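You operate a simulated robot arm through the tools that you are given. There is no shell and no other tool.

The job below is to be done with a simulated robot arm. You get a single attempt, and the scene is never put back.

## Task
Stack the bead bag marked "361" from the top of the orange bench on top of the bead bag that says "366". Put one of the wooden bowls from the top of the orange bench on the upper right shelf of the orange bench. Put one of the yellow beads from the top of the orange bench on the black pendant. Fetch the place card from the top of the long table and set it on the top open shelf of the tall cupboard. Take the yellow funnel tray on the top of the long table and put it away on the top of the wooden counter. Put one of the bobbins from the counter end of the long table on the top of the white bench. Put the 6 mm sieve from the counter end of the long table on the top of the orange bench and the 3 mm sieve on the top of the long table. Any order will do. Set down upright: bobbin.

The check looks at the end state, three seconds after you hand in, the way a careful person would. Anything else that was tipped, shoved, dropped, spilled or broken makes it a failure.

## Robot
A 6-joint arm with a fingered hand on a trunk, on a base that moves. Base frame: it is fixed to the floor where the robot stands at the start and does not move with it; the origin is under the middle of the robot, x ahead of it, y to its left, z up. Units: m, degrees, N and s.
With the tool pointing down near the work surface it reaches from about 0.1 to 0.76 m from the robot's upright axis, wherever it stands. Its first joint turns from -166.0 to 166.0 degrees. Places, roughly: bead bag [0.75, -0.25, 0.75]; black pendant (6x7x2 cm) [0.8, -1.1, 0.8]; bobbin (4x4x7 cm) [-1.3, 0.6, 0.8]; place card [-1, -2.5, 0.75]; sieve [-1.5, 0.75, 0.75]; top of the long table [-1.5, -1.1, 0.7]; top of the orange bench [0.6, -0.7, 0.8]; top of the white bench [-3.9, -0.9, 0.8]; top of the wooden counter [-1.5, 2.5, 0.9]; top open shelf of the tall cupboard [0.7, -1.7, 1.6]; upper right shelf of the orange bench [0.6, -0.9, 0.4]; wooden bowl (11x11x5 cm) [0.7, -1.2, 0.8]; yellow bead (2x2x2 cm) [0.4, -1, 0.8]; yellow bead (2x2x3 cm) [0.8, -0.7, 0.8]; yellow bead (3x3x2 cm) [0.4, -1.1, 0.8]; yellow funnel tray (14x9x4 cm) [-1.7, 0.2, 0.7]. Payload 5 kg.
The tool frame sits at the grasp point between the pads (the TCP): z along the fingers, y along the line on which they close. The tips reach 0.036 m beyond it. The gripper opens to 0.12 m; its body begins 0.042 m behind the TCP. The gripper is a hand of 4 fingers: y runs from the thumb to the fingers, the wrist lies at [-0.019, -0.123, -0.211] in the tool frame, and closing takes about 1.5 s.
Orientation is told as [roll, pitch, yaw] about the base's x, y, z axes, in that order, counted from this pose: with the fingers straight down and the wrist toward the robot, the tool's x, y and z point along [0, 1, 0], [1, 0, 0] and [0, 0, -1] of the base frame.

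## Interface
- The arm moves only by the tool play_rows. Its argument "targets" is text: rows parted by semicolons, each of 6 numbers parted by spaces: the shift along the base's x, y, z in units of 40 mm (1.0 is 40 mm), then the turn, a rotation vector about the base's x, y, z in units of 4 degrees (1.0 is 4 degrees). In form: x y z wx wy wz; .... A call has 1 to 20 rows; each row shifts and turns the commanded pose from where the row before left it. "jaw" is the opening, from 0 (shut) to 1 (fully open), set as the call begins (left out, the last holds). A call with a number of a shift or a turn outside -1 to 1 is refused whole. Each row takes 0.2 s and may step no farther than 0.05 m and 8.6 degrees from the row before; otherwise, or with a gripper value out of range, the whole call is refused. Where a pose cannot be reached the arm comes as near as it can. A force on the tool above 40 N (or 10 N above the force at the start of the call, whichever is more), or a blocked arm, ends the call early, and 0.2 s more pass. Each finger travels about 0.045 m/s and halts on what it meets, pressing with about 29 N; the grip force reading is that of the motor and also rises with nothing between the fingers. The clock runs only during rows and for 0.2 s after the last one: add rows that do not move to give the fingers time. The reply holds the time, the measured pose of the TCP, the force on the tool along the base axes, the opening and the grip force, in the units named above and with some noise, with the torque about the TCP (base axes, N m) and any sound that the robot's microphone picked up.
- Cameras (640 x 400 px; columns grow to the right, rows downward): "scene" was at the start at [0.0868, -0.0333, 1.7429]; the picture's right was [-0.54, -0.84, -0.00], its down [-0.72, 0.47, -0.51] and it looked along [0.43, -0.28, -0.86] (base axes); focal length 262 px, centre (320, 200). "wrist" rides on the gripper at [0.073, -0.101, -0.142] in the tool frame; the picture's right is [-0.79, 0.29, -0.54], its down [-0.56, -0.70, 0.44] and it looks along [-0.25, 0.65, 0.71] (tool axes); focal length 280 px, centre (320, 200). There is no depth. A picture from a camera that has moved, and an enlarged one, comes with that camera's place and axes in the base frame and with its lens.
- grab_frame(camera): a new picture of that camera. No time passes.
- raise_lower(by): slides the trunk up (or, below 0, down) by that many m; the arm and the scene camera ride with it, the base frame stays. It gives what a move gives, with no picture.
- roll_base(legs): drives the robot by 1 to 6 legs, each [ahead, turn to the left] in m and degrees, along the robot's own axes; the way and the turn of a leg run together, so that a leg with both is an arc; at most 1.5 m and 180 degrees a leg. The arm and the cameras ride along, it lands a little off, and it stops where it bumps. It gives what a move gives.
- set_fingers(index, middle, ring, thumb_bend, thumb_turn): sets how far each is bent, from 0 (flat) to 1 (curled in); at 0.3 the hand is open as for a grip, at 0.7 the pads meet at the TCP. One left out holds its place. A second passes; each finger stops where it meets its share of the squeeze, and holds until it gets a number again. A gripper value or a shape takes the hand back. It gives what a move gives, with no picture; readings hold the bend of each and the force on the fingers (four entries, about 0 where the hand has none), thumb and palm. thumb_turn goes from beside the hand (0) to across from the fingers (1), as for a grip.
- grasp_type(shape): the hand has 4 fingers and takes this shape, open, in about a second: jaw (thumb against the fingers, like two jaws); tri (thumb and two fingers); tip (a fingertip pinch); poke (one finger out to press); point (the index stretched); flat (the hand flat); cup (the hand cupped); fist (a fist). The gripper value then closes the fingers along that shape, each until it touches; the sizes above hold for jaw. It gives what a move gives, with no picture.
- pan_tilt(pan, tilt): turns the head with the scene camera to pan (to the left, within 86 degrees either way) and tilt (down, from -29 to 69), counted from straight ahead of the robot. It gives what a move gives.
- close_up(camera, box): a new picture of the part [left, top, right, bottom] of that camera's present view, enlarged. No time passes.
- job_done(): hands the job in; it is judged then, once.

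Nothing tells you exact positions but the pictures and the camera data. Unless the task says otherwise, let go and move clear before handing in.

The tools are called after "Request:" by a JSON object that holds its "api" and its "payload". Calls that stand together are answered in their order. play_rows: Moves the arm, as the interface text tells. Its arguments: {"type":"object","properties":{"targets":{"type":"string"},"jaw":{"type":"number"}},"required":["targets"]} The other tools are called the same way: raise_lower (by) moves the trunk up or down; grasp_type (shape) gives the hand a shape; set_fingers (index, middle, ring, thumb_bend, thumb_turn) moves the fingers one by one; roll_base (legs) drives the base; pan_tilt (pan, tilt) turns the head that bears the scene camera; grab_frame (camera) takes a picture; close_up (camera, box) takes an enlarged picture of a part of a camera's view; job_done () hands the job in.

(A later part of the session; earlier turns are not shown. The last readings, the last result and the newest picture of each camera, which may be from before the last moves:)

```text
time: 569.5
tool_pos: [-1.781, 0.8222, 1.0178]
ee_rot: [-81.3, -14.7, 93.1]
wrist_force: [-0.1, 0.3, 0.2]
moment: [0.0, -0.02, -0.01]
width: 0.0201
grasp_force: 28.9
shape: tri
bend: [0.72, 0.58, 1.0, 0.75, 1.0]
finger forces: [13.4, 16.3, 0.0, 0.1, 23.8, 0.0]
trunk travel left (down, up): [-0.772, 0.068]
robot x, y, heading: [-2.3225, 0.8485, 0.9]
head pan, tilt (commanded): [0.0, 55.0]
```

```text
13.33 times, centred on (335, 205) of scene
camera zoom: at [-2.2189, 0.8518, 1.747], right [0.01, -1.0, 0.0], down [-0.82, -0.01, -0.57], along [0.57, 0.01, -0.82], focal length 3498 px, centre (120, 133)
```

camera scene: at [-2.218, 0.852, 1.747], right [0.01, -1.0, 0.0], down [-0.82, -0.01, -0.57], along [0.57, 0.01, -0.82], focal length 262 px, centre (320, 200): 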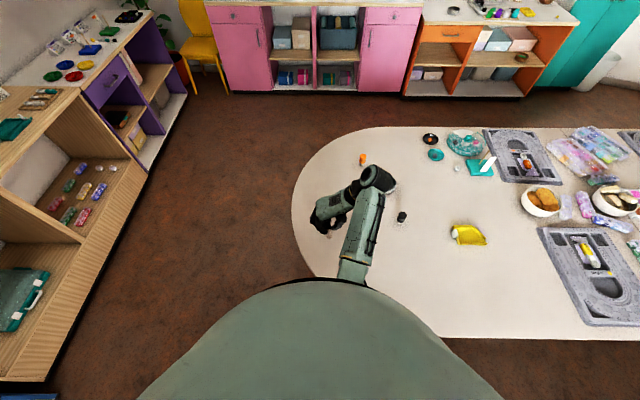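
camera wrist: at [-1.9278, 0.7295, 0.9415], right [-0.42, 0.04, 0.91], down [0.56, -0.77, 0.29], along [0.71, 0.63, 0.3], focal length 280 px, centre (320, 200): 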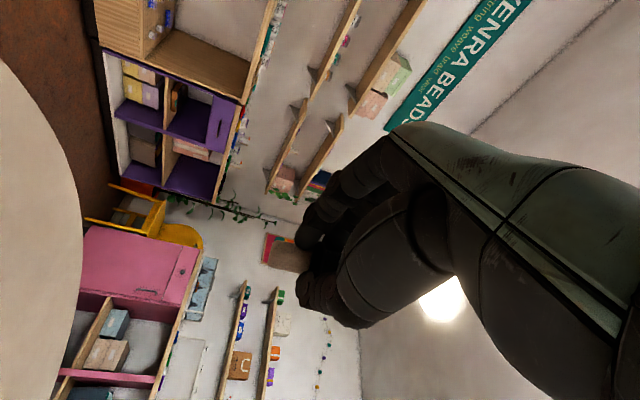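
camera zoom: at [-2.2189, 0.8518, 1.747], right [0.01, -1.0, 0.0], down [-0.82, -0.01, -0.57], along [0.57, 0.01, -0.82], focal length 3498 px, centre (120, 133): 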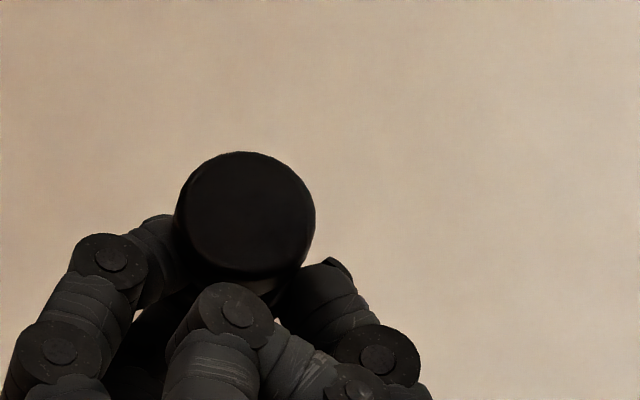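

Now both views show the bobbin close to vertical. Backing off from the table and driving along the aisle to the white bench.

Request:
{"api": "roll_base", "payload": {"legs": [[-0.3, 0], [0, -91], [1.15, 0], [1.1, 0]]}}

Request:
{"api": "roll_base", "payload": {"legs": [[0, -90]]}}

Request:
{"api": "pan_tilt", "payload": {"pan": 0, "tilt": 38}}

Request:
{"api": "grab_frame", "payload": {"camera": "scene"}}

```text
time: 588.2
tool_pos: [-2.6413, -1.9837, 1.0146]
ee_rot: [-81.2, -14.8, 2.2]
wrist_force: [-0.1, 0.0, -0.5]
moment: [0.04, -0.01, -0.01]
width: 0.0198
grasp_force: 28.6
shape: tri
bend: [0.72, 0.58, 1.0, 0.75, 1.0]
finger forces: [13.0, 16.0, 0.0, 0.1, 23.6, 0.0]
trunk travel left (down, up): [-0.772, 0.068]
robot x, y, heading: [-2.6074, -1.4448, -90.2]
head pan, tilt (commanded): [0.0, 55.0]
```

```text
time: 593.2
tool_pos: [-3.1461, -1.3878, 1.0151]
ee_rot: [-81.3, -14.8, -90.1]
wrist_force: [0.9, -1.2, -0.7]
moment: [0.0, 0.0, -0.01]
width: 0.0197
grasp_force: 29.3
shape: tri
bend: [0.72, 0.58, 1.0, 0.75, 1.0]
finger forces: [12.2, 15.8, 0.1, 0.1, 23.6, 0.0]
trunk travel left (down, up): [-0.772, 0.068]
robot x, y, heading: [-2.6091, -1.4457, 177.7]
head pan, tilt (commanded): [0.0, 55.0]
```

```text
time: 594.0
tool_pos: [-3.1463, -1.3898, 1.0167]
ee_rot: [-81.3, -14.8, -90.2]
wrist_force: [-0.4, 1.2, -0.6]
moment: [0.01, -0.02, 0.01]
width: 0.02
grasp_force: 28.9
shape: tri
bend: [0.72, 0.58, 1.0, 0.75, 1.0]
finger forces: [12.1, 15.9, 0.0, 0.0, 23.7, 0.0]
trunk travel left (down, up): [-0.772, 0.068]
robot x, y, heading: [-2.6102, -1.4433, 177.4]
head pan, tilt (commanded): [0.0, 38.0]
```

```text
taken
camera scene: at [-2.7244, -1.4355, 1.7706], right [0.04, 1.0, 0.0], down [0.62, -0.03, -0.79], along [-0.79, 0.03, -0.62], focal length 262 px, centre (320, 200)
```

scene: 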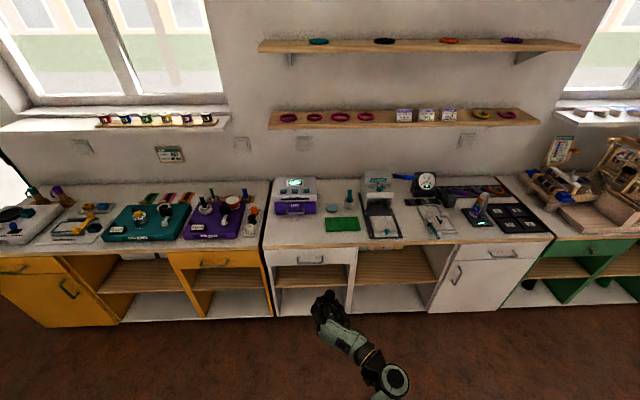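

Request:
{"api": "close_up", "payload": {"camera": "scene", "box": [250, 165, 410, 285]}}

Request:
{"api": "close_up", "payload": {"camera": "scene", "box": [300, 280, 400, 350]}}

```text
3.33 times, centred on (330, 225) of scene
camera zoom: at [-2.7244, -1.4355, 1.7706], right [0.04, 1.0, 0.0], down [0.62, -0.03, -0.79], along [-0.79, 0.03, -0.62], focal length 874 px, centre (287, 117)
```

zoom: 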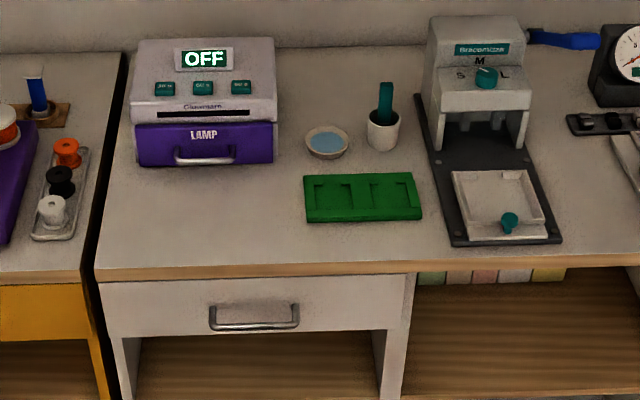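

```text
5.71 times, centred on (350, 315) of scene
camera zoom: at [-2.7244, -1.4355, 1.7706], right [0.04, 1.0, 0.0], down [0.62, -0.03, -0.79], along [-0.79, 0.03, -0.62], focal length 1499 px, centre (149, -457)
```

zoom: 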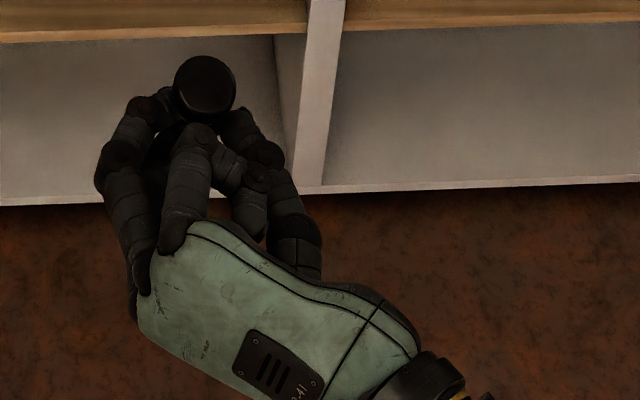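

The white bench's left-front patch around (-3.695, -1.52) is free, in front of the purple lamp. Driving up to it.

Request:
{"api": "roll_base", "payload": {"legs": [[0, 17], [0.46, 0], [0, -14]]}}

Request:
{"api": "pan_tilt", "payload": {"pan": 0, "tilt": 50}}

Request:
{"api": "grab_frame", "payload": {"camera": "scene"}}

Request:
{"api": "grab_frame", "payload": {"camera": "wrist"}}

```text
time: 599.1
tool_pos: [-3.6029, -1.5251, 1.0161]
ee_rot: [-81.4, -14.8, -88.1]
wrist_force: [1.0, 0.0, 0.7]
moment: [0.01, -0.03, -0.01]
width: 0.0201
grasp_force: 29.1
shape: tri
bend: [0.72, 0.58, 1.0, 0.75, 1.0]
finger forces: [11.8, 15.7, 0.1, 0.1, 23.6, 0.0]
trunk travel left (down, up): [-0.772, 0.068]
robot x, y, heading: [-3.062, -1.5589, 179.7]
head pan, tilt (commanded): [0.0, 38.0]
```

```text
time: 599.9
tool_pos: [-3.6029, -1.5227, 1.015]
ee_rot: [-81.4, -14.7, -87.9]
wrist_force: [0.5, 0.1, -0.9]
moment: [0.0, 0.01, 0.05]
width: 0.0197
grasp_force: 29.2
shape: tri
bend: [0.72, 0.58, 1.0, 0.75, 1.0]
finger forces: [11.9, 15.7, 0.0, 0.1, 23.7, 0.1]
trunk travel left (down, up): [-0.772, 0.068]
robot x, y, heading: [-3.064, -1.5607, 179.9]
head pan, tilt (commanded): [0.0, 50.0]
```

```text
taken
camera scene: at [-3.1706, -1.554, 1.7536], right [0.01, 1.0, 0.0], down [0.77, 0.0, -0.64], along [-0.64, 0.0, -0.77], focal length 262 px, centre (320, 200)
```

scene: 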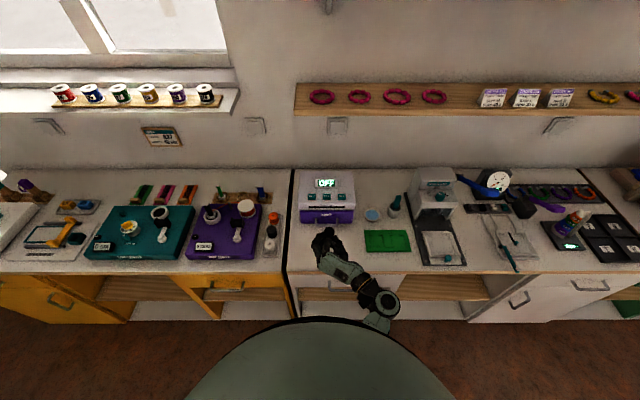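

```text
taken
camera wrist: at [-3.4536, -1.4324, 0.9415], right [0.42, -0.04, 0.91], down [-0.55, 0.78, 0.29], along [-0.72, -0.62, 0.3], focal length 280 px, centre (320, 200)
```

wrist: 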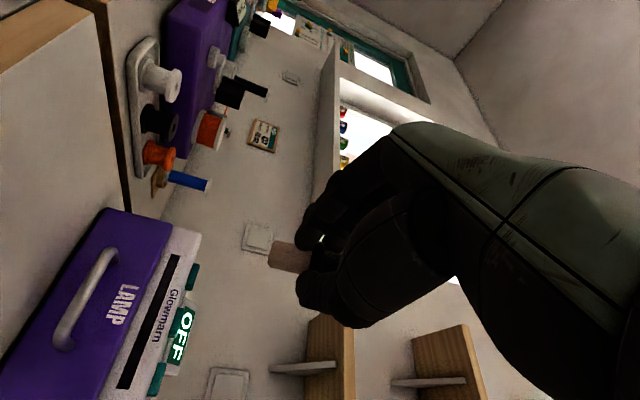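

Request:
{"api": "play_rows", "payload": {"targets": "-0.8 0 0 0 0 0;-0.85 0 0 0 0 0;0 0 0 0 0 0"}}

Request:
{"api": "raise_lower", "payload": {"by": -0.13}}

Request:
{"api": "close_up", "payload": {"camera": "wrist", "box": [250, 200, 370, 300]}}

Request:
{"api": "close_up", "payload": {"camera": "scene", "box": [270, 180, 410, 300]}}

```text
time: 600.7
tool_pos: [-3.6674, -1.5221, 1.0164]
ee_rot: [-81.4, -14.8, -87.9]
wrist_force: [0.4, -0.8, -0.8]
moment: [0.04, -0.02, -0.04]
width: 0.0196
grasp_force: 29.1
shape: tri
bend: [0.72, 0.58, 1.0, 0.75, 1.0]
finger forces: [11.9, 15.8, 0.0, 0.1, 23.6, 0.1]
trunk travel left (down, up): [-0.772, 0.068]
robot x, y, heading: [-3.0627, -1.5605, 179.9]
head pan, tilt (commanded): [0.0, 50.0]
```

```text
time: 602.3
tool_pos: [-3.6687, -1.5214, 0.8865]
ee_rot: [-81.3, -14.7, -88.0]
wrist_force: [0.2, -1.3, -0.6]
moment: [0.02, -0.05, 0.0]
width: 0.0199
grasp_force: 29.4
shape: tri
bend: [0.72, 0.58, 1.0, 0.75, 1.0]
finger forces: [11.9, 15.7, 0.1, 0.1, 23.6, 0.0]
trunk travel left (down, up): [-0.642, 0.198]
robot x, y, heading: [-3.0681, -1.5614, 179.4]
head pan, tilt (commanded): [0.0, 50.0]
```

```text
4.00 times, centred on (310, 250) of wrist
camera zoom: at [-3.5194, -1.4299, 0.8127], right [0.42, -0.04, 0.91], down [-0.55, 0.78, 0.29], along [-0.72, -0.62, 0.3], focal length 1122 px, centre (360, 0)
```

zoom: 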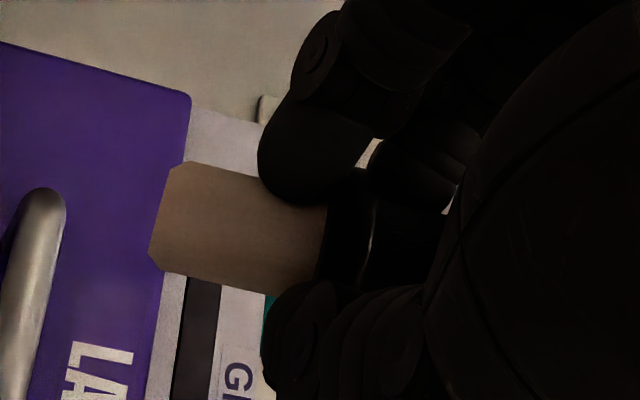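

```text
3.33 times, centred on (340, 240) of scene
camera zoom: at [-3.1704, -1.5542, 1.6236], right [0.01, 1.0, 0.0], down [0.77, 0.0, -0.64], along [-0.64, 0.0, -0.77], focal length 874 px, centre (253, 67)
```

zoom: 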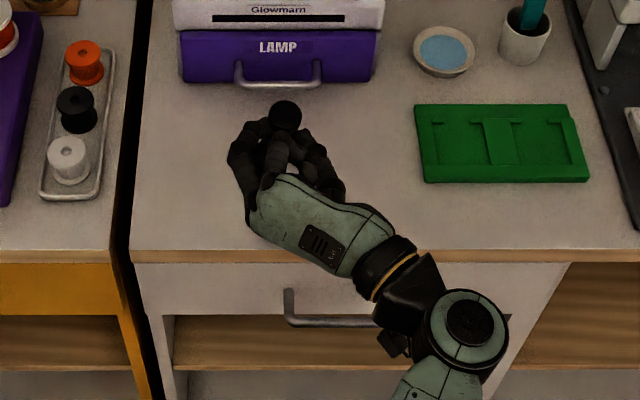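

Request:
{"api": "close_up", "payload": {"camera": "wrist", "box": [275, 225, 335, 280]}}

Request:
{"api": "close_up", "payload": {"camera": "scene", "box": [305, 195, 345, 225]}}

```text
7.27 times, centred on (305, 252) of wrist
camera zoom: at [-3.5194, -1.4299, 0.8127], right [0.42, -0.04, 0.91], down [-0.55, 0.78, 0.29], along [-0.72, -0.62, 0.3], focal length 2039 px, centre (429, -182)
```

zoom: 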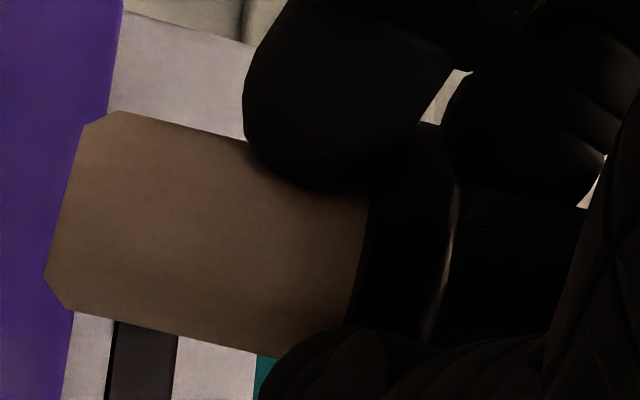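

```text
13.33 times, centred on (325, 210) of scene
camera zoom: at [-3.1704, -1.5542, 1.6236], right [0.01, 1.0, 0.0], down [0.77, 0.0, -0.64], along [-0.64, 0.0, -0.77], focal length 3498 px, centre (253, 67)
```

zoom: 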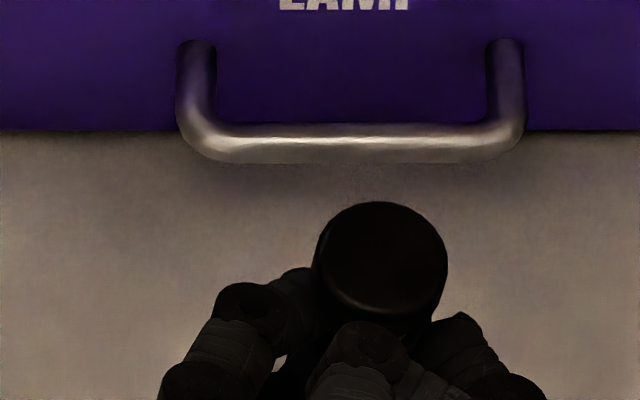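

The stem is vertical within a fraction of a degree sideways, and nearly so fore-aft. Lowering onto the bench.

Request:
{"api": "raise_lower", "payload": {"by": -0.035}}

Request:
{"api": "raise_lower", "payload": {"by": -0.006}}

Request:
{"api": "close_up", "payload": {"camera": "wrist", "box": [200, 180, 360, 320]}}

```text
time: 603.0
tool_pos: [-3.6694, -1.5213, 0.8522]
ee_rot: [-81.4, -14.7, -87.9]
wrist_force: [0.6, 0.0, 0.6]
moment: [0.01, -0.01, -0.02]
width: 0.0198
grasp_force: 29.0
shape: tri
bend: [0.72, 0.58, 1.0, 0.75, 1.0]
finger forces: [11.9, 15.7, 0.0, 0.1, 23.5, 0.1]
trunk travel left (down, up): [-0.607, 0.233]
robot x, y, heading: [-3.0629, -1.5553, 179.5]
head pan, tilt (commanded): [0.0, 50.0]
```

```text
time: 603.6
tool_pos: [-3.669, -1.5204, 0.8459]
ee_rot: [-81.4, -14.8, -88.0]
wrist_force: [0.5, -0.1, -0.5]
moment: [-0.03, 0.01, 0.0]
width: 0.0197
grasp_force: 28.6
shape: tri
bend: [0.72, 0.58, 1.0, 0.75, 1.0]
finger forces: [12.0, 15.7, 0.0, 0.0, 23.6, 0.0]
trunk travel left (down, up): [-0.601, 0.239]
robot x, y, heading: [-3.0629, -1.5608, 179.8]
head pan, tilt (commanded): [0.0, 50.0]
```

```text
2.86 times, centred on (280, 250) of wrist
camera zoom: at [-3.5194, -1.4299, 0.7716], right [0.42, -0.04, 0.91], down [-0.55, 0.78, 0.29], along [-0.72, -0.62, 0.3], focal length 801 px, centre (434, 57)
```

zoom: 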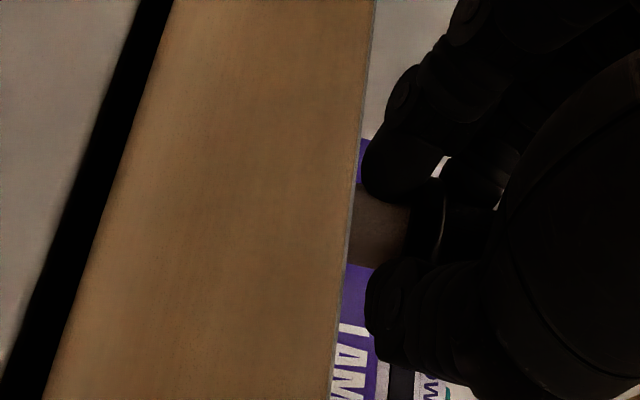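

Request:
{"api": "raise_lower", "payload": {"by": -0.003}}

Request:
{"api": "raise_lower", "payload": {"by": -0.003}}

Request:
{"api": "raise_lower", "payload": {"by": -0.002}}

```text
time: 604.1
tool_pos: [-3.6687, -1.5218, 0.8432]
ee_rot: [-81.3, -14.7, -88.1]
wrist_force: [-0.1, -0.1, -0.6]
moment: [0.0, -0.05, 0.0]
width: 0.0196
grasp_force: 28.8
shape: tri
bend: [0.72, 0.58, 1.0, 0.75, 1.0]
finger forces: [12.0, 15.7, 0.0, 0.0, 23.5, 0.0]
trunk travel left (down, up): [-0.598, 0.242]
robot x, y, heading: [-3.0624, -1.5592, 179.5]
head pan, tilt (commanded): [0.0, 50.0]
```

```text
time: 604.6
tool_pos: [-3.6689, -1.5222, 0.84]
ee_rot: [-81.3, -14.8, -88.0]
wrist_force: [0.3, -0.4, -1.5]
moment: [-0.01, 0.0, 0.03]
width: 0.0198
grasp_force: 29.1
shape: tri
bend: [0.72, 0.58, 1.0, 0.75, 1.0]
finger forces: [12.0, 15.7, 0.0, 0.1, 23.5, 0.0]
trunk travel left (down, up): [-0.595, 0.245]
robot x, y, heading: [-3.0645, -1.5605, 179.6]
head pan, tilt (commanded): [0.0, 50.0]
```

```text
time: 605.2
tool_pos: [-3.6683, -1.5217, 0.8381]
ee_rot: [-81.3, -14.8, -88.0]
wrist_force: [-0.8, 0.1, -0.8]
moment: [0.04, -0.05, -0.02]
width: 0.0199
grasp_force: 28.8
shape: tri
bend: [0.72, 0.58, 1.0, 0.75, 1.0]
finger forces: [11.9, 15.6, 0.0, 0.0, 23.5, 0.0]
trunk travel left (down, up): [-0.593, 0.247]
robot x, y, heading: [-3.0644, -1.5608, 179.9]
head pan, tilt (commanded): [0.0, 50.0]
```

Request:
{"api": "raise_lower", "payload": {"by": -0.002}}

Request:
{"api": "raise_lower", "payload": {"by": -0.002}}

Request:
{"api": "raise_lower", "payload": {"by": -0.002}}

Request:
{"api": "raise_lower", "payload": {"by": -0.002}}

```text
time: 605.7
tool_pos: [-3.6682, -1.5217, 0.8351]
ee_rot: [-81.3, -14.8, -87.9]
wrist_force: [-0.7, 0.6, -0.3]
moment: [0.03, -0.02, 0.01]
width: 0.0199
grasp_force: 28.9
shape: tri
bend: [0.72, 0.58, 1.0, 0.75, 1.0]
finger forces: [11.9, 15.6, 0.0, 0.1, 23.5, 0.0]
trunk travel left (down, up): [-0.591, 0.249]
robot x, y, heading: [-3.0618, -1.5573, 179.5]
head pan, tilt (commanded): [0.0, 50.0]
```

```text
time: 606.2
tool_pos: [-3.6686, -1.5215, 0.8342]
ee_rot: [-81.4, -14.7, -88.0]
wrist_force: [0.3, 0.0, 2.0]
moment: [-0.04, 0.07, 0.02]
width: 0.0198
grasp_force: 28.7
shape: tri
bend: [0.72, 0.58, 1.0, 0.76, 1.0]
finger forces: [11.2, 16.3, 0.0, 0.0, 23.5, 0.0]
trunk travel left (down, up): [-0.589, 0.251]
robot x, y, heading: [-3.0637, -1.5594, 179.8]
head pan, tilt (commanded): [0.0, 50.0]
```

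```text
time: 606.7
tool_pos: [-3.6686, -1.5212, 0.8326]
ee_rot: [-81.4, -14.8, -87.9]
wrist_force: [1.0, -2.6, 8.2]
moment: [-0.12, 0.23, 0.09]
width: 0.0195
grasp_force: 28.4
shape: tri
bend: [0.72, 0.58, 1.0, 0.76, 1.0]
finger forces: [10.9, 17.3, 0.0, 0.0, 22.2, 0.0]
trunk travel left (down, up): [-0.587, 0.253]
robot x, y, heading: [-3.0648, -1.5571, 179.7]
head pan, tilt (commanded): [0.0, 50.0]
```

```text
time: 607.2
tool_pos: [-3.6685, -1.5218, 0.832]
ee_rot: [-81.5, -14.9, -88.0]
wrist_force: [2.4, -2.5, 15.1]
moment: [-0.17, 0.39, 0.09]
width: 0.0192
grasp_force: 29.1
shape: tri
bend: [0.72, 0.58, 1.0, 0.76, 1.0]
finger forces: [11.8, 19.5, 0.0, 0.0, 21.7, 0.0]
trunk travel left (down, up): [-0.585, 0.255]
robot x, y, heading: [-3.0626, -1.5582, 179.8]
head pan, tilt (commanded): [0.0, 50.0]
```

Request:
{"api": "raise_lower", "payload": {"by": -0.002}}

Request:
{"api": "close_up", "payload": {"camera": "scene", "box": [295, 190, 355, 235]}}

Request:
{"api": "close_up", "payload": {"camera": "wrist", "box": [250, 200, 370, 300]}}

```text
time: 607.8
tool_pos: [-3.6688, -1.5201, 0.8305]
ee_rot: [-81.6, -14.8, -87.8]
wrist_force: [4.9, -2.7, 19.6]
moment: [-0.22, 0.58, 0.22]
width: 0.0193
grasp_force: 29.1
shape: tri
bend: [0.72, 0.57, 1.0, 0.76, 1.0]
finger forces: [11.9, 21.6, 0.1, 0.0, 20.7, 0.0]
trunk travel left (down, up): [-0.583, 0.257]
robot x, y, heading: [-3.0645, -1.5602, 179.8]
head pan, tilt (commanded): [0.0, 50.0]
```

```text
8.89 times, centred on (325, 212) of scene
camera zoom: at [-3.1672, -1.5548, 1.5649], right [0.01, 1.0, 0.0], down [0.76, 0.0, -0.64], along [-0.64, 0.0, -0.76], focal length 2332 px, centre (276, 89)
```

zoom: 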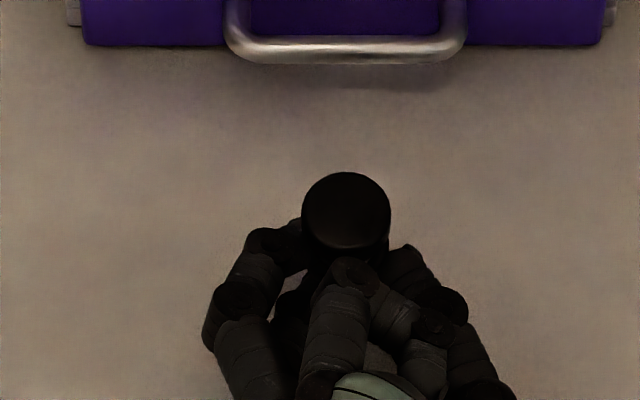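

```text
4.00 times, centred on (310, 250) of wrist
camera zoom: at [-3.5184, -1.4301, 0.7556], right [0.42, -0.04, 0.91], down [-0.55, 0.78, 0.29], along [-0.72, -0.62, 0.31], focal length 1122 px, centre (360, 0)
```

zoom: 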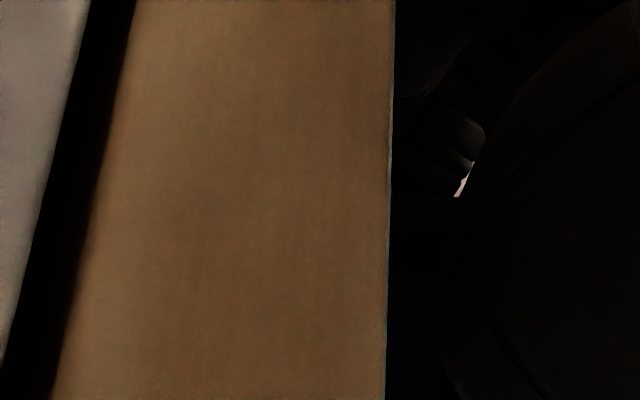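

Request:
{"api": "raise_lower", "payload": {"by": 0.004}}

Request:
{"api": "raise_lower", "payload": {"by": 0.001}}

```text
time: 608.3
tool_pos: [-3.6667, -1.5207, 0.831]
ee_rot: [-81.2, -14.9, -88.1]
wrist_force: [2.7, -0.3, 6.9]
moment: [-0.09, 0.19, 0.06]
width: 0.0194
grasp_force: 28.7
shape: tri
bend: [0.72, 0.57, 1.0, 0.76, 1.0]
finger forces: [11.7, 19.8, 0.0, 0.1, 22.2, 0.0]
trunk travel left (down, up): [-0.587, 0.253]
robot x, y, heading: [-3.0644, -1.5602, 179.6]
head pan, tilt (commanded): [0.0, 50.0]
```

```text
time: 608.8
tool_pos: [-3.6676, -1.5206, 0.8328]
ee_rot: [-81.3, -14.9, -88.1]
wrist_force: [1.3, 0.1, 0.3]
moment: [-0.06, 0.07, -0.01]
width: 0.0193
grasp_force: 28.9
shape: tri
bend: [0.72, 0.57, 1.0, 0.76, 1.0]
finger forces: [12.5, 18.4, 0.0, 0.0, 22.1, 0.0]
trunk travel left (down, up): [-0.588, 0.252]
robot x, y, heading: [-3.0635, -1.5592, 179.6]
head pan, tilt (commanded): [0.0, 50.0]
```

Request:
{"api": "raise_lower", "payload": {"by": -0.001}}

Request:
{"api": "play_rows", "payload": {"targets": "0 0 0 0 0 0;0 0 0 0 0 0", "jaw": 0.22}}

Request:
{"api": "close_up", "payload": {"camera": "scene", "box": [295, 190, 355, 235]}}

```text
time: 609.3
tool_pos: [-3.6691, -1.5211, 0.8314]
ee_rot: [-81.3, -14.8, -88.0]
wrist_force: [1.8, 0.2, 0.6]
moment: [-0.02, 0.01, -0.01]
width: 0.0193
grasp_force: 28.8
shape: tri
bend: [0.72, 0.57, 1.0, 0.76, 1.0]
finger forces: [12.9, 18.3, 0.1, 0.1, 22.1, 0.0]
trunk travel left (down, up): [-0.587, 0.253]
robot x, y, heading: [-3.0653, -1.5564, 180.1]
head pan, tilt (commanded): [0.0, 50.0]
```

```text
time: 609.9
tool_pos: [-3.6688, -1.5198, 0.8328]
ee_rot: [-81.4, -14.9, -88.0]
wrist_force: [0.6, -0.8, 2.9]
moment: [-0.05, 0.12, 0.03]
width: 0.027
grasp_force: 0.1
shape: tri
bend: [0.74, 0.56, 0.99, 0.74, 1.0]
finger forces: [1.6, 6.4, 0.1, 0.0, 0.0, 0.0]
trunk travel left (down, up): [-0.587, 0.253]
robot x, y, heading: [-3.0646, -1.5584, 179.7]
head pan, tilt (commanded): [0.0, 50.0]
```

```text
8.89 times, centred on (325, 212) of scene
camera zoom: at [-3.1699, -1.5546, 1.5686], right [0.01, 1.0, 0.0], down [0.77, 0.0, -0.64], along [-0.64, 0.0, -0.77], focal length 2332 px, centre (276, 89)
```

zoom: 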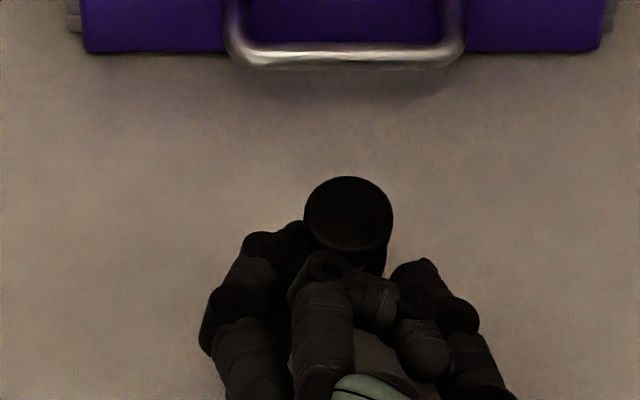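

Request:
{"api": "play_rows", "payload": {"targets": "0 0 0 0 0 0;0 0 0 0 0 0", "jaw": 0.4}}

Request:
{"api": "close_up", "payload": {"camera": "scene", "box": [295, 190, 355, 235]}}

```text
time: 610.5
tool_pos: [-3.6685, -1.5209, 0.8323]
ee_rot: [-81.3, -14.8, -88.1]
wrist_force: [-0.4, -0.7, 0.4]
moment: [0.0, 0.01, 0.02]
width: 0.0475
grasp_force: 0.0
shape: tri
bend: [0.74, 0.49, 0.99, 0.73, 1.0]
finger forces: [0.1, 0.2, 0.1, 0.0, 0.0, 0.0]
trunk travel left (down, up): [-0.587, 0.253]
robot x, y, heading: [-3.0638, -1.5589, 179.6]
head pan, tilt (commanded): [0.0, 50.0]
```

```text
8.89 times, centred on (325, 212) of scene
camera zoom: at [-3.1703, -1.5542, 1.5685], right [0.01, 1.0, 0.0], down [0.77, 0.0, -0.64], along [-0.64, 0.0, -0.77], focal length 2332 px, centre (276, 89)
```

zoom: 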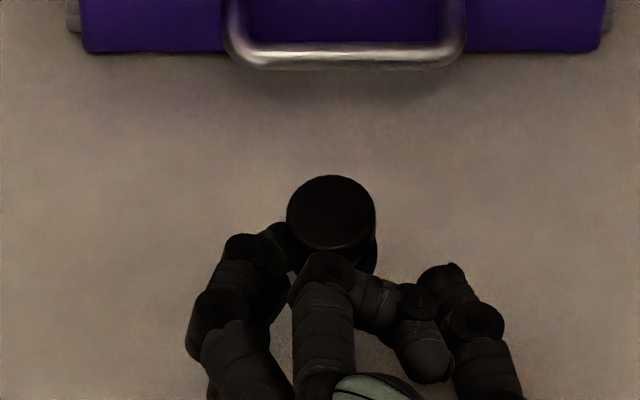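

Request:
{"api": "play_rows", "payload": {"targets": "0 0 0 0 0 0;0 0 0 0 0 0;0 0 0 0 0 0", "jaw": 0.75}}

Request:
{"api": "close_up", "payload": {"camera": "scene", "box": [285, 185, 365, 245]}}

```text
time: 611.3
tool_pos: [-3.6683, -1.5212, 0.8321]
ee_rot: [-81.3, -14.7, -88.0]
wrist_force: [0.2, 1.9, -0.3]
moment: [0.03, 0.0, 0.03]
width: 0.0899
grasp_force: 0.0
shape: tri
bend: [0.26, 0.36, 0.99, 0.56, 0.99]
finger forces: [0.0, 0.0, 0.0, 0.0, 0.4, 0.1]
trunk travel left (down, up): [-0.587, 0.253]
robot x, y, heading: [-3.0636, -1.5609, 179.5]
head pan, tilt (commanded): [0.0, 50.0]
```

```text
6.67 times, centred on (325, 215) of scene
camera zoom: at [-3.1704, -1.5542, 1.5685], right [0.01, 1.0, 0.0], down [0.77, 0.0, -0.64], along [-0.64, 0.0, -0.77], focal length 1749 px, centre (287, 100)
```

zoom: 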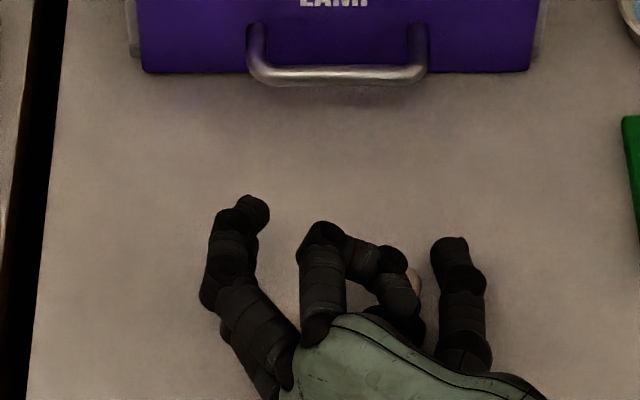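

The bobbin toppled as the hand opened. I'll look closely at how it lies before moving anything.

Request:
{"api": "grab_frame", "payload": {"camera": "wrist"}}

Request:
{"api": "close_up", "payload": {"camera": "scene", "box": [305, 205, 365, 250]}}

```text
taken
camera wrist: at [-3.5194, -1.4299, 0.7577], right [0.42, -0.04, 0.91], down [-0.55, 0.78, 0.29], along [-0.72, -0.62, 0.3], focal length 280 px, centre (320, 200)
```

wrist: 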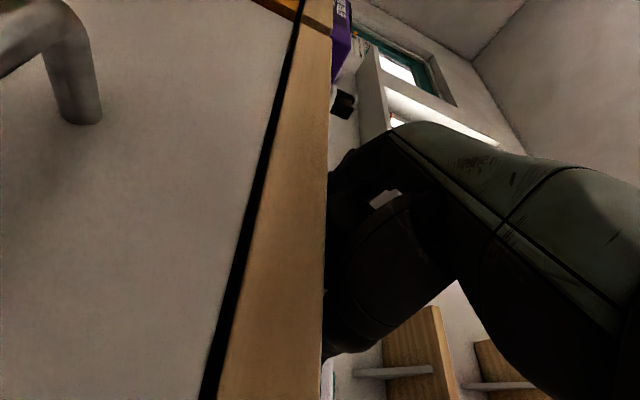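

```text
8.89 times, centred on (335, 228) of scene
camera zoom: at [-3.1704, -1.5542, 1.5685], right [0.01, 1.0, 0.0], down [0.77, 0.0, -0.64], along [-0.64, 0.0, -0.77], focal length 2332 px, centre (187, -44)
```

zoom: 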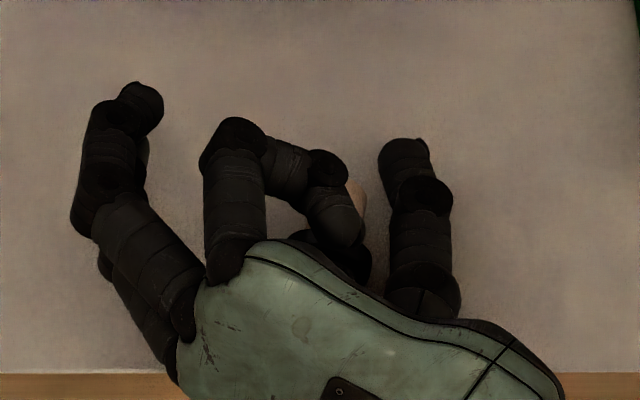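

The bobbin lies under the curled finger with its stem pointing away from me. I'll raise the hand straight up with the trunk and check that it stays put.

Request:
{"api": "raise_lower", "payload": {"by": 0.02}}

Request:
{"api": "close_up", "payload": {"camera": "scene", "box": [295, 195, 365, 250]}}

Request:
{"api": "raise_lower", "payload": {"by": 0.08}}

Request:
{"api": "close_up", "payload": {"camera": "scene", "box": [285, 185, 385, 265]}}

Request:
{"api": "grab_frame", "payload": {"camera": "wrist"}}

```text
time: 612.0
tool_pos: [-3.6687, -1.5207, 0.8523]
ee_rot: [-81.3, -14.9, -88.1]
wrist_force: [-0.2, -0.6, -0.3]
moment: [-0.03, 0.0, 0.01]
width: 0.0897
grasp_force: 0.0
shape: tri
bend: [0.26, 0.36, 0.99, 0.56, 0.99]
finger forces: [0.0, 0.0, 0.1, 0.0, 0.0, 0.0]
trunk travel left (down, up): [-0.607, 0.233]
robot x, y, heading: [-3.0634, -1.5586, 179.6]
head pan, tilt (commanded): [0.0, 50.0]
```

```text
7.27 times, centred on (330, 222) of scene
camera zoom: at [-3.1707, -1.5542, 1.5886], right [0.01, 1.0, 0.0], down [0.77, 0.0, -0.64], along [-0.64, 0.0, -0.77], focal length 1908 px, centre (247, 36)
```

zoom: 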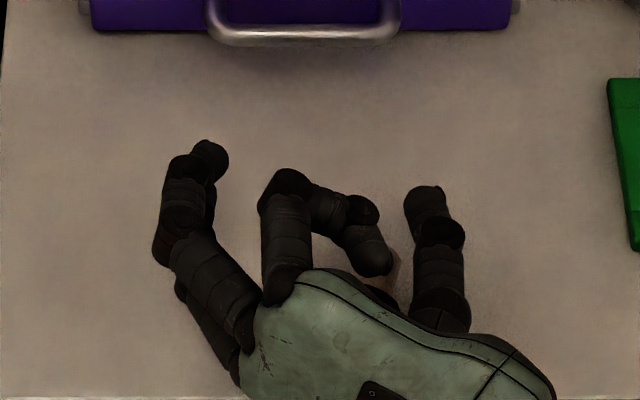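

```text
time: 613.1
tool_pos: [-3.6701, -1.5211, 0.9321]
ee_rot: [-81.4, -14.8, -88.0]
wrist_force: [0.2, -0.2, 0.3]
moment: [-0.03, 0.0, -0.01]
width: 0.0897
grasp_force: 0.0
shape: tri
bend: [0.26, 0.36, 0.99, 0.56, 0.99]
finger forces: [0.0, 0.0, 0.0, 0.0, 0.1, 0.1]
trunk travel left (down, up): [-0.687, 0.153]
robot x, y, heading: [-3.0636, -1.5614, 179.5]
head pan, tilt (commanded): [0.0, 50.0]
```

```text
5.00 times, centred on (335, 225) of scene
camera zoom: at [-3.1706, -1.5542, 1.6685], right [0.01, 1.0, 0.0], down [0.77, 0.0, -0.64], along [-0.64, 0.0, -0.77], focal length 1312 px, centre (245, 75)
```

zoom: 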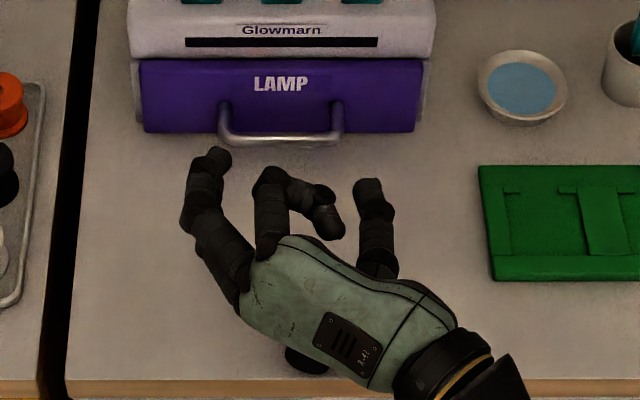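

```text
taken
camera wrist: at [-3.5194, -1.4299, 0.8576], right [0.42, -0.04, 0.91], down [-0.55, 0.78, 0.29], along [-0.72, -0.62, 0.3], focal length 280 px, centre (320, 200)
```

wrist: 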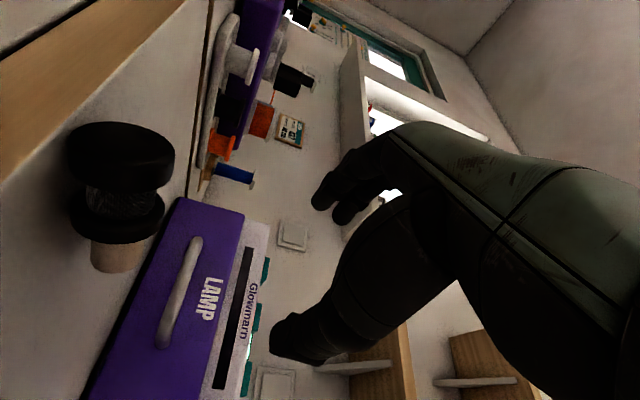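

The bobbin lies at the front of the bench, knob at the edge (about -3.61, -1.50), stem pointing inward. I'll re-pick it, gripping low on the stem this time so it can't be tipped on release. First, turning the hand back to tool-down.

Request:
{"api": "play_rows", "payload": {"targets": "0 0 0.3 0.4 -0.9 0;0 0 0.3 0.4 -0.9 0;0 0 0.3 0.4 -0.9 0;0 0 0 1 0 0;0 0 0 1 0 0;0 0 0 1 0 0;0 0 0 0 -1 0;0 0 0 0 -1 0;0 0 0 0 -1 0;0 0 0 0 -1 0;0 0 0 0 -1 0;0 0 0 0 -1 0;0 0 0 0 -1 0;0 0 0 0 -1 0;0 0 0 0 -1 0;0 0 0 0 -1 0;0 0 0 0 -1 0;0 0 0 0 -1 0;0 0 0 0 -1 0;0 0 0 0 -1 0"}}

Request:
{"api": "play_rows", "payload": {"targets": "0 0 0 0 -1 0;0 0 0 0 -1 0;0 0 0 0 -1 0;0 0 0 0 -0.5 0;0 0 0 0 0 0"}}

Request:
{"api": "grab_frame", "payload": {"camera": "scene"}}

Request:
{"api": "grab_frame", "payload": {"camera": "wrist"}}

```text
time: 617.4
tool_pos: [-3.6685, -1.5203, 0.9681]
ee_rot: [-14.0, 1.4, -88.7]
wrist_force: [-0.1, 0.3, 0.1]
moment: [0.0, 0.0, 0.0]
width: 0.0899
grasp_force: 0.0
shape: tri
bend: [0.26, 0.36, 0.99, 0.56, 0.99]
finger forces: [0.0, 0.0, 0.0, 0.0, 0.1, 0.1]
trunk travel left (down, up): [-0.687, 0.153]
robot x, y, heading: [-3.0642, -1.5604, 179.7]
head pan, tilt (commanded): [0.0, 50.0]
```

```text
time: 618.5
tool_pos: [-3.684, -1.5289, 0.9482]
ee_rot: [-0.4, 1.0, -88.5]
wrist_force: [-0.2, 0.9, -0.3]
moment: [-0.01, 0.01, 0.02]
width: 0.0894
grasp_force: 0.0
shape: tri
bend: [0.26, 0.36, 0.99, 0.56, 0.99]
finger forces: [0.0, 0.0, 0.0, 0.0, 0.0, 0.1]
out of reach, approached as far as the arm can: row 2, 3, 4
trunk travel left (down, up): [-0.687, 0.153]
robot x, y, heading: [-3.0621, -1.5583, 179.7]
head pan, tilt (commanded): [0.0, 50.0]
```

```text
taken
camera scene: at [-3.1702, -1.5542, 1.6686], right [0.01, 1.0, 0.0], down [0.77, 0.0, -0.64], along [-0.64, 0.0, -0.77], focal length 262 px, centre (320, 200)
```

scene: 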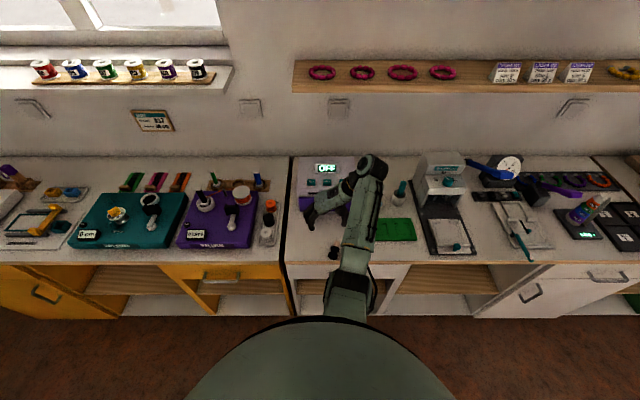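

```text
taken
camera wrist: at [-3.6123, -1.4263, 1.0925], right [-0.78, -0.32, 0.54], down [-0.58, 0.69, -0.43], along [-0.24, -0.65, -0.72], focal length 280 px, centre (320, 200)
```

wrist: 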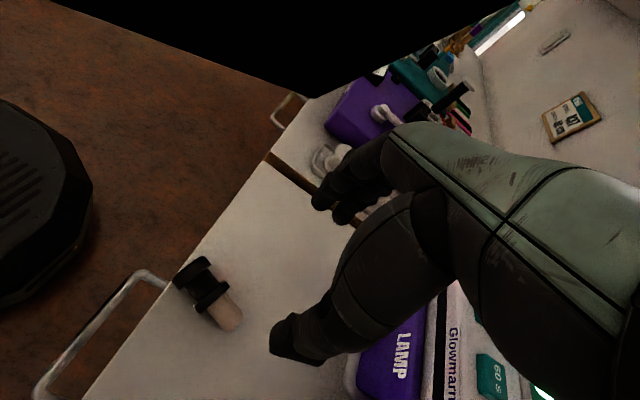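

Clear view now: the bobbin lies with its knob at the front edge and stem tip at (-3.679, -1.489). To keep wrist angles comfortable I'll reposition the base so I face along its axis.

Request:
{"api": "play_rows", "payload": {"targets": "0.5 0 0.6 0 0 0;0.5 0 0.4 0 0 0"}}

Request:
{"api": "roll_base", "payload": {"legs": [[-0.25, 0], [0, 60], [0.4, 0], [0, -91]]}}

Request:
{"api": "grab_frame", "payload": {"camera": "scene"}}

```text
time: 619.1
tool_pos: [-3.6788, -1.5391, 0.9483]
ee_rot: [-0.3, 0.9, -88.4]
wrist_force: [-0.5, -0.1, 0.2]
moment: [0.01, 0.01, 0.0]
width: 0.0898
grasp_force: 0.1
shape: tri
bend: [0.26, 0.36, 0.99, 0.56, 0.99]
finger forces: [0.0, 0.0, 0.0, 0.0, 0.1, 0.0]
out of reach, approached as far as the arm can: row 1, 2
trunk travel left (down, up): [-0.687, 0.153]
robot x, y, heading: [-3.0602, -1.5589, 179.6]
head pan, tilt (commanded): [0.0, 50.0]
```

```text
time: 631.1
tool_pos: [-3.5301, -1.556, 0.9477]
ee_rot: [-0.3, 1.0, -121.3]
wrist_force: [0.1, -0.5, 1.2]
moment: [0.01, -0.01, 0.01]
width: 0.0898
grasp_force: 0.1
shape: tri
bend: [0.26, 0.36, 0.99, 0.56, 0.99]
finger forces: [0.0, 0.1, 0.0, 0.0, 0.1, 0.0]
trunk travel left (down, up): [-0.687, 0.153]
robot x, y, heading: [-3.0257, -1.9077, 147.0]
head pan, tilt (commanded): [0.0, 50.0]
```

```text
taken
camera scene: at [-3.1134, -1.8445, 1.6685], right [0.55, 0.84, 0.0], down [0.64, -0.42, -0.64], along [-0.54, 0.35, -0.77], focal length 262 px, centre (320, 200)
```

scene: 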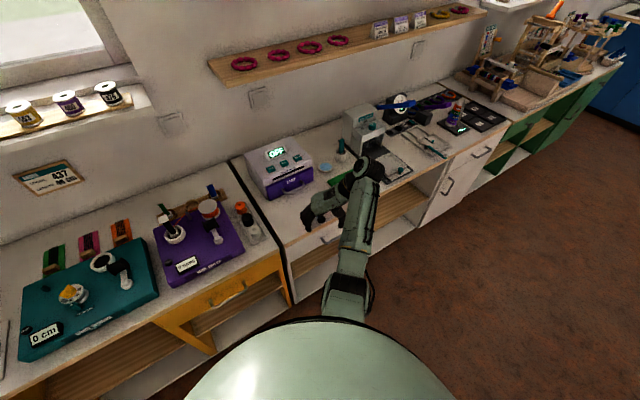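

Request:
{"api": "play_rows", "payload": {"targets": "0 0 0 0 0 -1;0 0 0 0 0 -1;0 0 0 0 0 -1;0 0 0 0 0 -1;0 0 0 0 0 -1;0 0 0 0 0 -1;0 0 0 0 0 -1;0 0 0 0 0 -1;0 0 0 0 0 -1;0 0 0 0 0 -1;0 0 0 0 0 -1;0 0 0 0 0 -1;0 0 0 0 0 -1;0 0 0 0 0 -1;0 0 0 0 0 -1;0 0 0 0 0 -1;0 0 0 0 0 -1;0 0 0 0 0 -1;0 0 0 0 0 -1;0 0 0 0 0 -1"}}

Request:
{"api": "play_rows", "payload": {"targets": "0 0 0 0 0 -1;0 0 0 0 0 -1;0 0 0 0 0 -1;0 0 0 0 0 -1;0 0 0 0 0 -1;0 0 0 0 0 -1;0 0 0 0 0 -1;0 0 0 0 0 -1;0 0 0 0 0 -1;0 0 0 0 0 -1;0 0 0 0 0 -1;0 0 0 0 0 -1;0 0 0 0 0 -1;0 0 0 0 0 -1;0 0 0 0 0 -1;0 0 0 0 0 -1;0 0 0 0 0 -1;0 0 0 0 0 -1;0 0 0 0 0 -1;0 0 0 0 0 -1"}}

Request:
{"api": "grasp_type", "payload": {"shape": "tip"}}

Request:
{"api": "roll_base", "payload": {"legs": [[0.13, 0]]}}

Request:
{"api": "grab_frame", "payload": {"camera": "wrist"}}

Request:
{"api": "grab_frame", "payload": {"camera": "scene"}}

```text
time: 635.3
tool_pos: [-3.53, -1.5553, 0.9472]
ee_rot: [-0.4, 1.0, 158.7]
wrist_force: [-0.6, 0.0, 0.1]
moment: [0.0, -0.02, 0.02]
width: 0.0896
grasp_force: 0.0
shape: tri
bend: [0.26, 0.36, 0.99, 0.56, 0.99]
finger forces: [0.0, 0.1, 0.1, 0.1, 0.0, 0.1]
trunk travel left (down, up): [-0.687, 0.153]
robot x, y, heading: [-3.0213, -1.904, 146.9]
head pan, tilt (commanded): [0.0, 50.0]
```

```text
time: 639.5
tool_pos: [-3.5302, -1.5572, 0.9474]
ee_rot: [-0.4, 1.0, 78.7]
wrist_force: [0.3, 0.1, -0.5]
moment: [0.0, 0.01, 0.0]
width: 0.0896
grasp_force: 0.1
shape: tri
bend: [0.26, 0.36, 0.99, 0.56, 0.99]
finger forces: [0.1, 0.0, 0.0, 0.0, 0.0, 0.0]
trunk travel left (down, up): [-0.687, 0.153]
robot x, y, heading: [-3.0241, -1.9091, 146.9]
head pan, tilt (commanded): [0.0, 50.0]
```

```text
time: 640.4
tool_pos: [-3.5304, -1.5559, 0.9462]
ee_rot: [-0.3, 1.0, 78.8]
wrist_force: [0.8, 0.0, 0.0]
moment: [-0.01, 0.0, -0.02]
width: 0.1199
grasp_force: 0.0
shape: tip
bend: [0.3, 0.98, 0.99, 0.3, 0.98]
finger forces: [0.0, 0.0, 0.1, 0.0, 0.1, 0.0]
trunk travel left (down, up): [-0.687, 0.153]
robot x, y, heading: [-3.0219, -1.9076, 146.8]
head pan, tilt (commanded): [0.0, 50.0]
```

```text
time: 641.8
tool_pos: [-3.6397, -1.4861, 0.9465]
ee_rot: [-0.3, 1.0, 78.8]
wrist_force: [-0.3, 1.2, 0.3]
moment: [0.02, 0.01, 0.01]
width: 0.1201
grasp_force: 0.0
shape: tip
bend: [0.3, 0.98, 0.99, 0.3, 0.98]
finger forces: [0.0, 0.1, 0.0, 0.1, 0.0, 0.0]
trunk travel left (down, up): [-0.687, 0.153]
robot x, y, heading: [-3.1344, -1.8341, 146.7]
head pan, tilt (commanded): [0.0, 50.0]
```

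```text
taken
camera wrist: at [-3.73, -1.568, 1.0911], right [0.83, 0.14, 0.54], down [0.41, -0.8, -0.43], along [0.38, 0.58, -0.72], focal length 280 px, centre (320, 200)
```

wrist: 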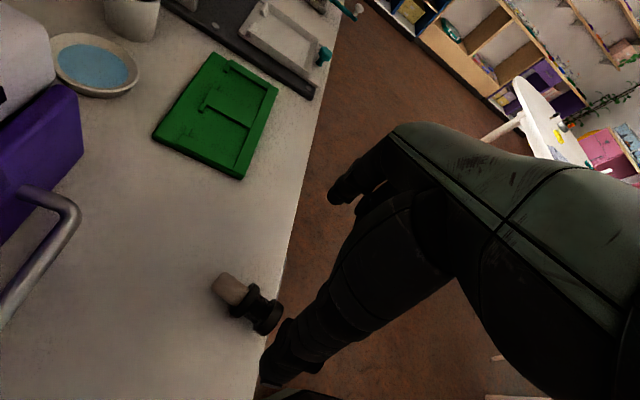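

```text
taken
camera scene: at [-3.2217, -1.7741, 1.6686], right [0.55, 0.84, 0.0], down [0.64, -0.42, -0.64], along [-0.54, 0.35, -0.77], focal length 262 px, centre (320, 200)
```

scene: 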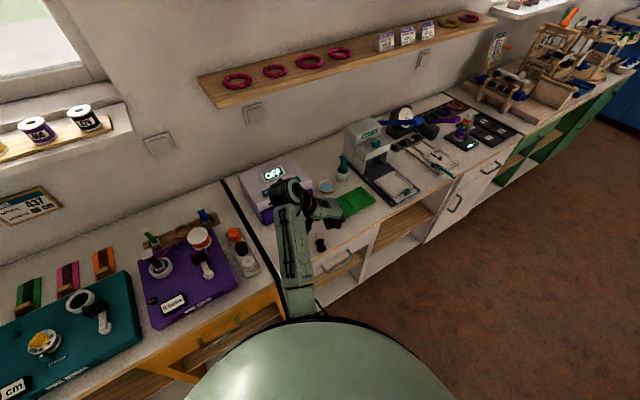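

Now facing along the bobbin's axis. The curled fingers would bump the knob, so I'll keep middle and ring stretched flat and pinch the stem with just index and thumb. Trying that hand shape in the air.

Request:
{"api": "set_fingers", "payload": {"index": 0.35, "middle": 0.05, "ring": 0.05, "thumb_bend": 0.4, "thumb_turn": 1.0}}

Request:
{"api": "grab_frame", "payload": {"camera": "wrist"}}

Request:
{"api": "close_up", "payload": {"camera": "scene", "box": [240, 150, 400, 290]}}

```text
time: 642.8
tool_pos: [-3.6395, -1.4872, 0.948]
ee_rot: [-0.3, 1.2, 78.8]
wrist_force: [-0.1, -0.9, -0.6]
moment: [-0.01, -0.02, -0.01]
width: 0.1022
grasp_force: 0.0
shape: fingers
bend: [0.35, 0.05, 0.05, 0.4, 0.99]
finger forces: [0.0, 0.0, 0.0, 0.1, 0.1, 0.1]
trunk travel left (down, up): [-0.687, 0.153]
robot x, y, heading: [-3.1319, -1.8373, 146.7]
head pan, tilt (commanded): [0.0, 50.0]
```

```text
taken
camera wrist: at [-3.7301, -1.5679, 1.0909], right [0.83, 0.14, 0.54], down [0.41, -0.8, -0.43], along [0.38, 0.58, -0.72], focal length 280 px, centre (320, 200)
```

wrist: 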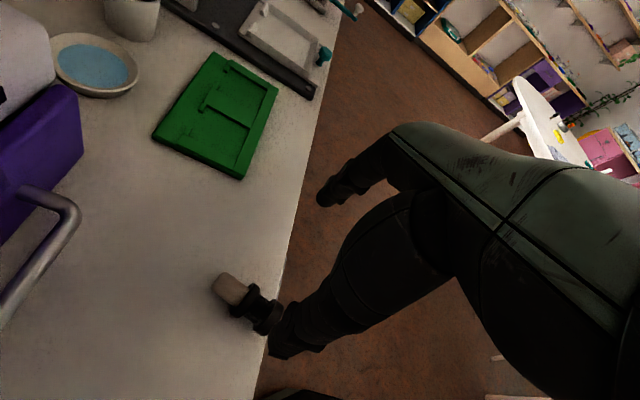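

```text
2.86 times, centred on (320, 220) of scene
camera zoom: at [-3.2219, -1.774, 1.6685], right [0.55, 0.84, 0.0], down [0.64, -0.42, -0.64], along [-0.54, 0.35, -0.77], focal length 750 px, centre (320, 143)
```

zoom: 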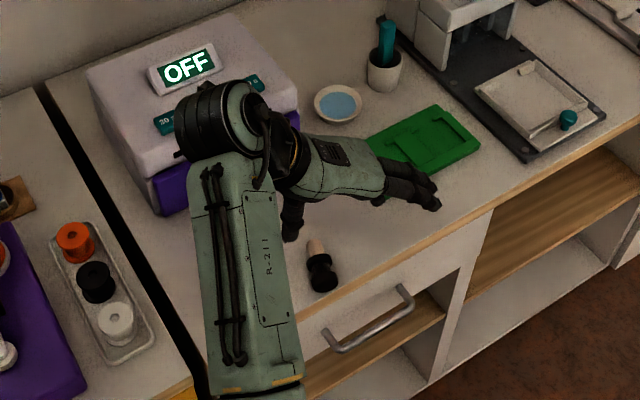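

Request:
{"api": "play_rows", "payload": {"targets": "-0.1 -0.1 0 0 0 -0.72;-0.1 -0.1 0 0 0 -0.72;-0.1 -0.1 0 0 0 -0.71;0 0 -0.2 0.338 0.935 0;0 0 -0.2 0.338 0.935 0;0 0 -0.2 0.338 0.935 0;0 0 -0.2 0.338 0.935 0;0 0 -0.2 0.338 0.935 0;0 0 0 0 0 0"}}

Request:
{"api": "grab_frame", "payload": {"camera": "wrist"}}

Request:
{"api": "close_up", "payload": {"camera": "wrist", "box": [200, 200, 400, 380]}}

```text
time: 644.8
tool_pos: [-3.6532, -1.4978, 0.9079]
ee_rot: [19.6, 0.9, 70.6]
wrist_force: [0.1, -0.5, 1.0]
moment: [0.02, -0.01, 0.0]
width: 0.1021
grasp_force: 0.1
shape: fingers
bend: [0.35, 0.05, 0.05, 0.4, 0.99]
finger forces: [0.1, 0.0, 0.0, 0.1, 0.0, 0.1]
trunk travel left (down, up): [-0.687, 0.153]
robot x, y, heading: [-3.1364, -1.8364, 147.3]
head pan, tilt (commanded): [0.0, 50.0]
```

```text
taken
camera wrist: at [-3.7051, -1.584, 1.0676], right [0.97, -0.03, 0.24], down [0.12, -0.8, -0.59], along [0.21, 0.6, -0.77], focal length 280 px, centre (320, 200)
```

wrist: 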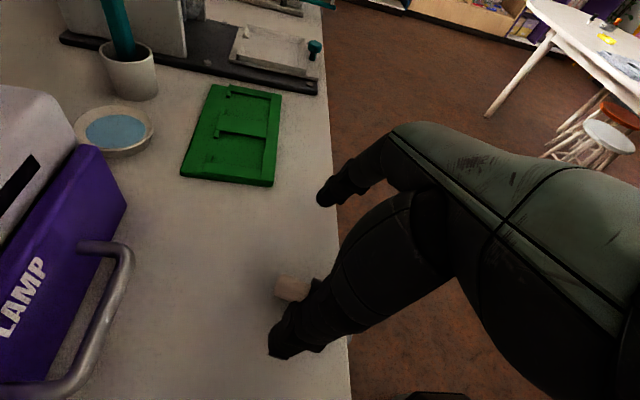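

```text
2.22 times, centred on (300, 290) of wrist
camera zoom: at [-3.7051, -1.584, 1.0676], right [0.97, -0.03, 0.24], down [0.12, -0.8, -0.59], along [0.21, 0.6, -0.77], focal length 623 px, centre (364, 0)
```

zoom: 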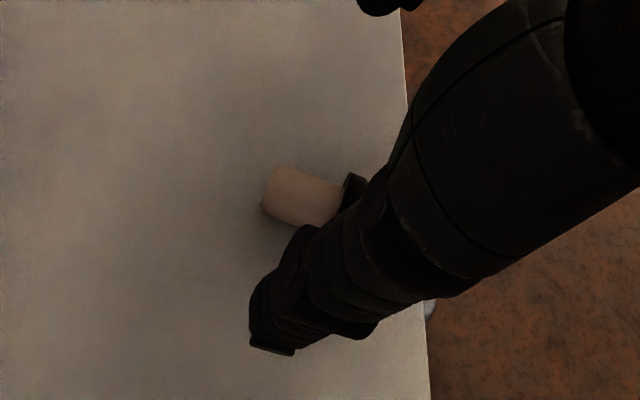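

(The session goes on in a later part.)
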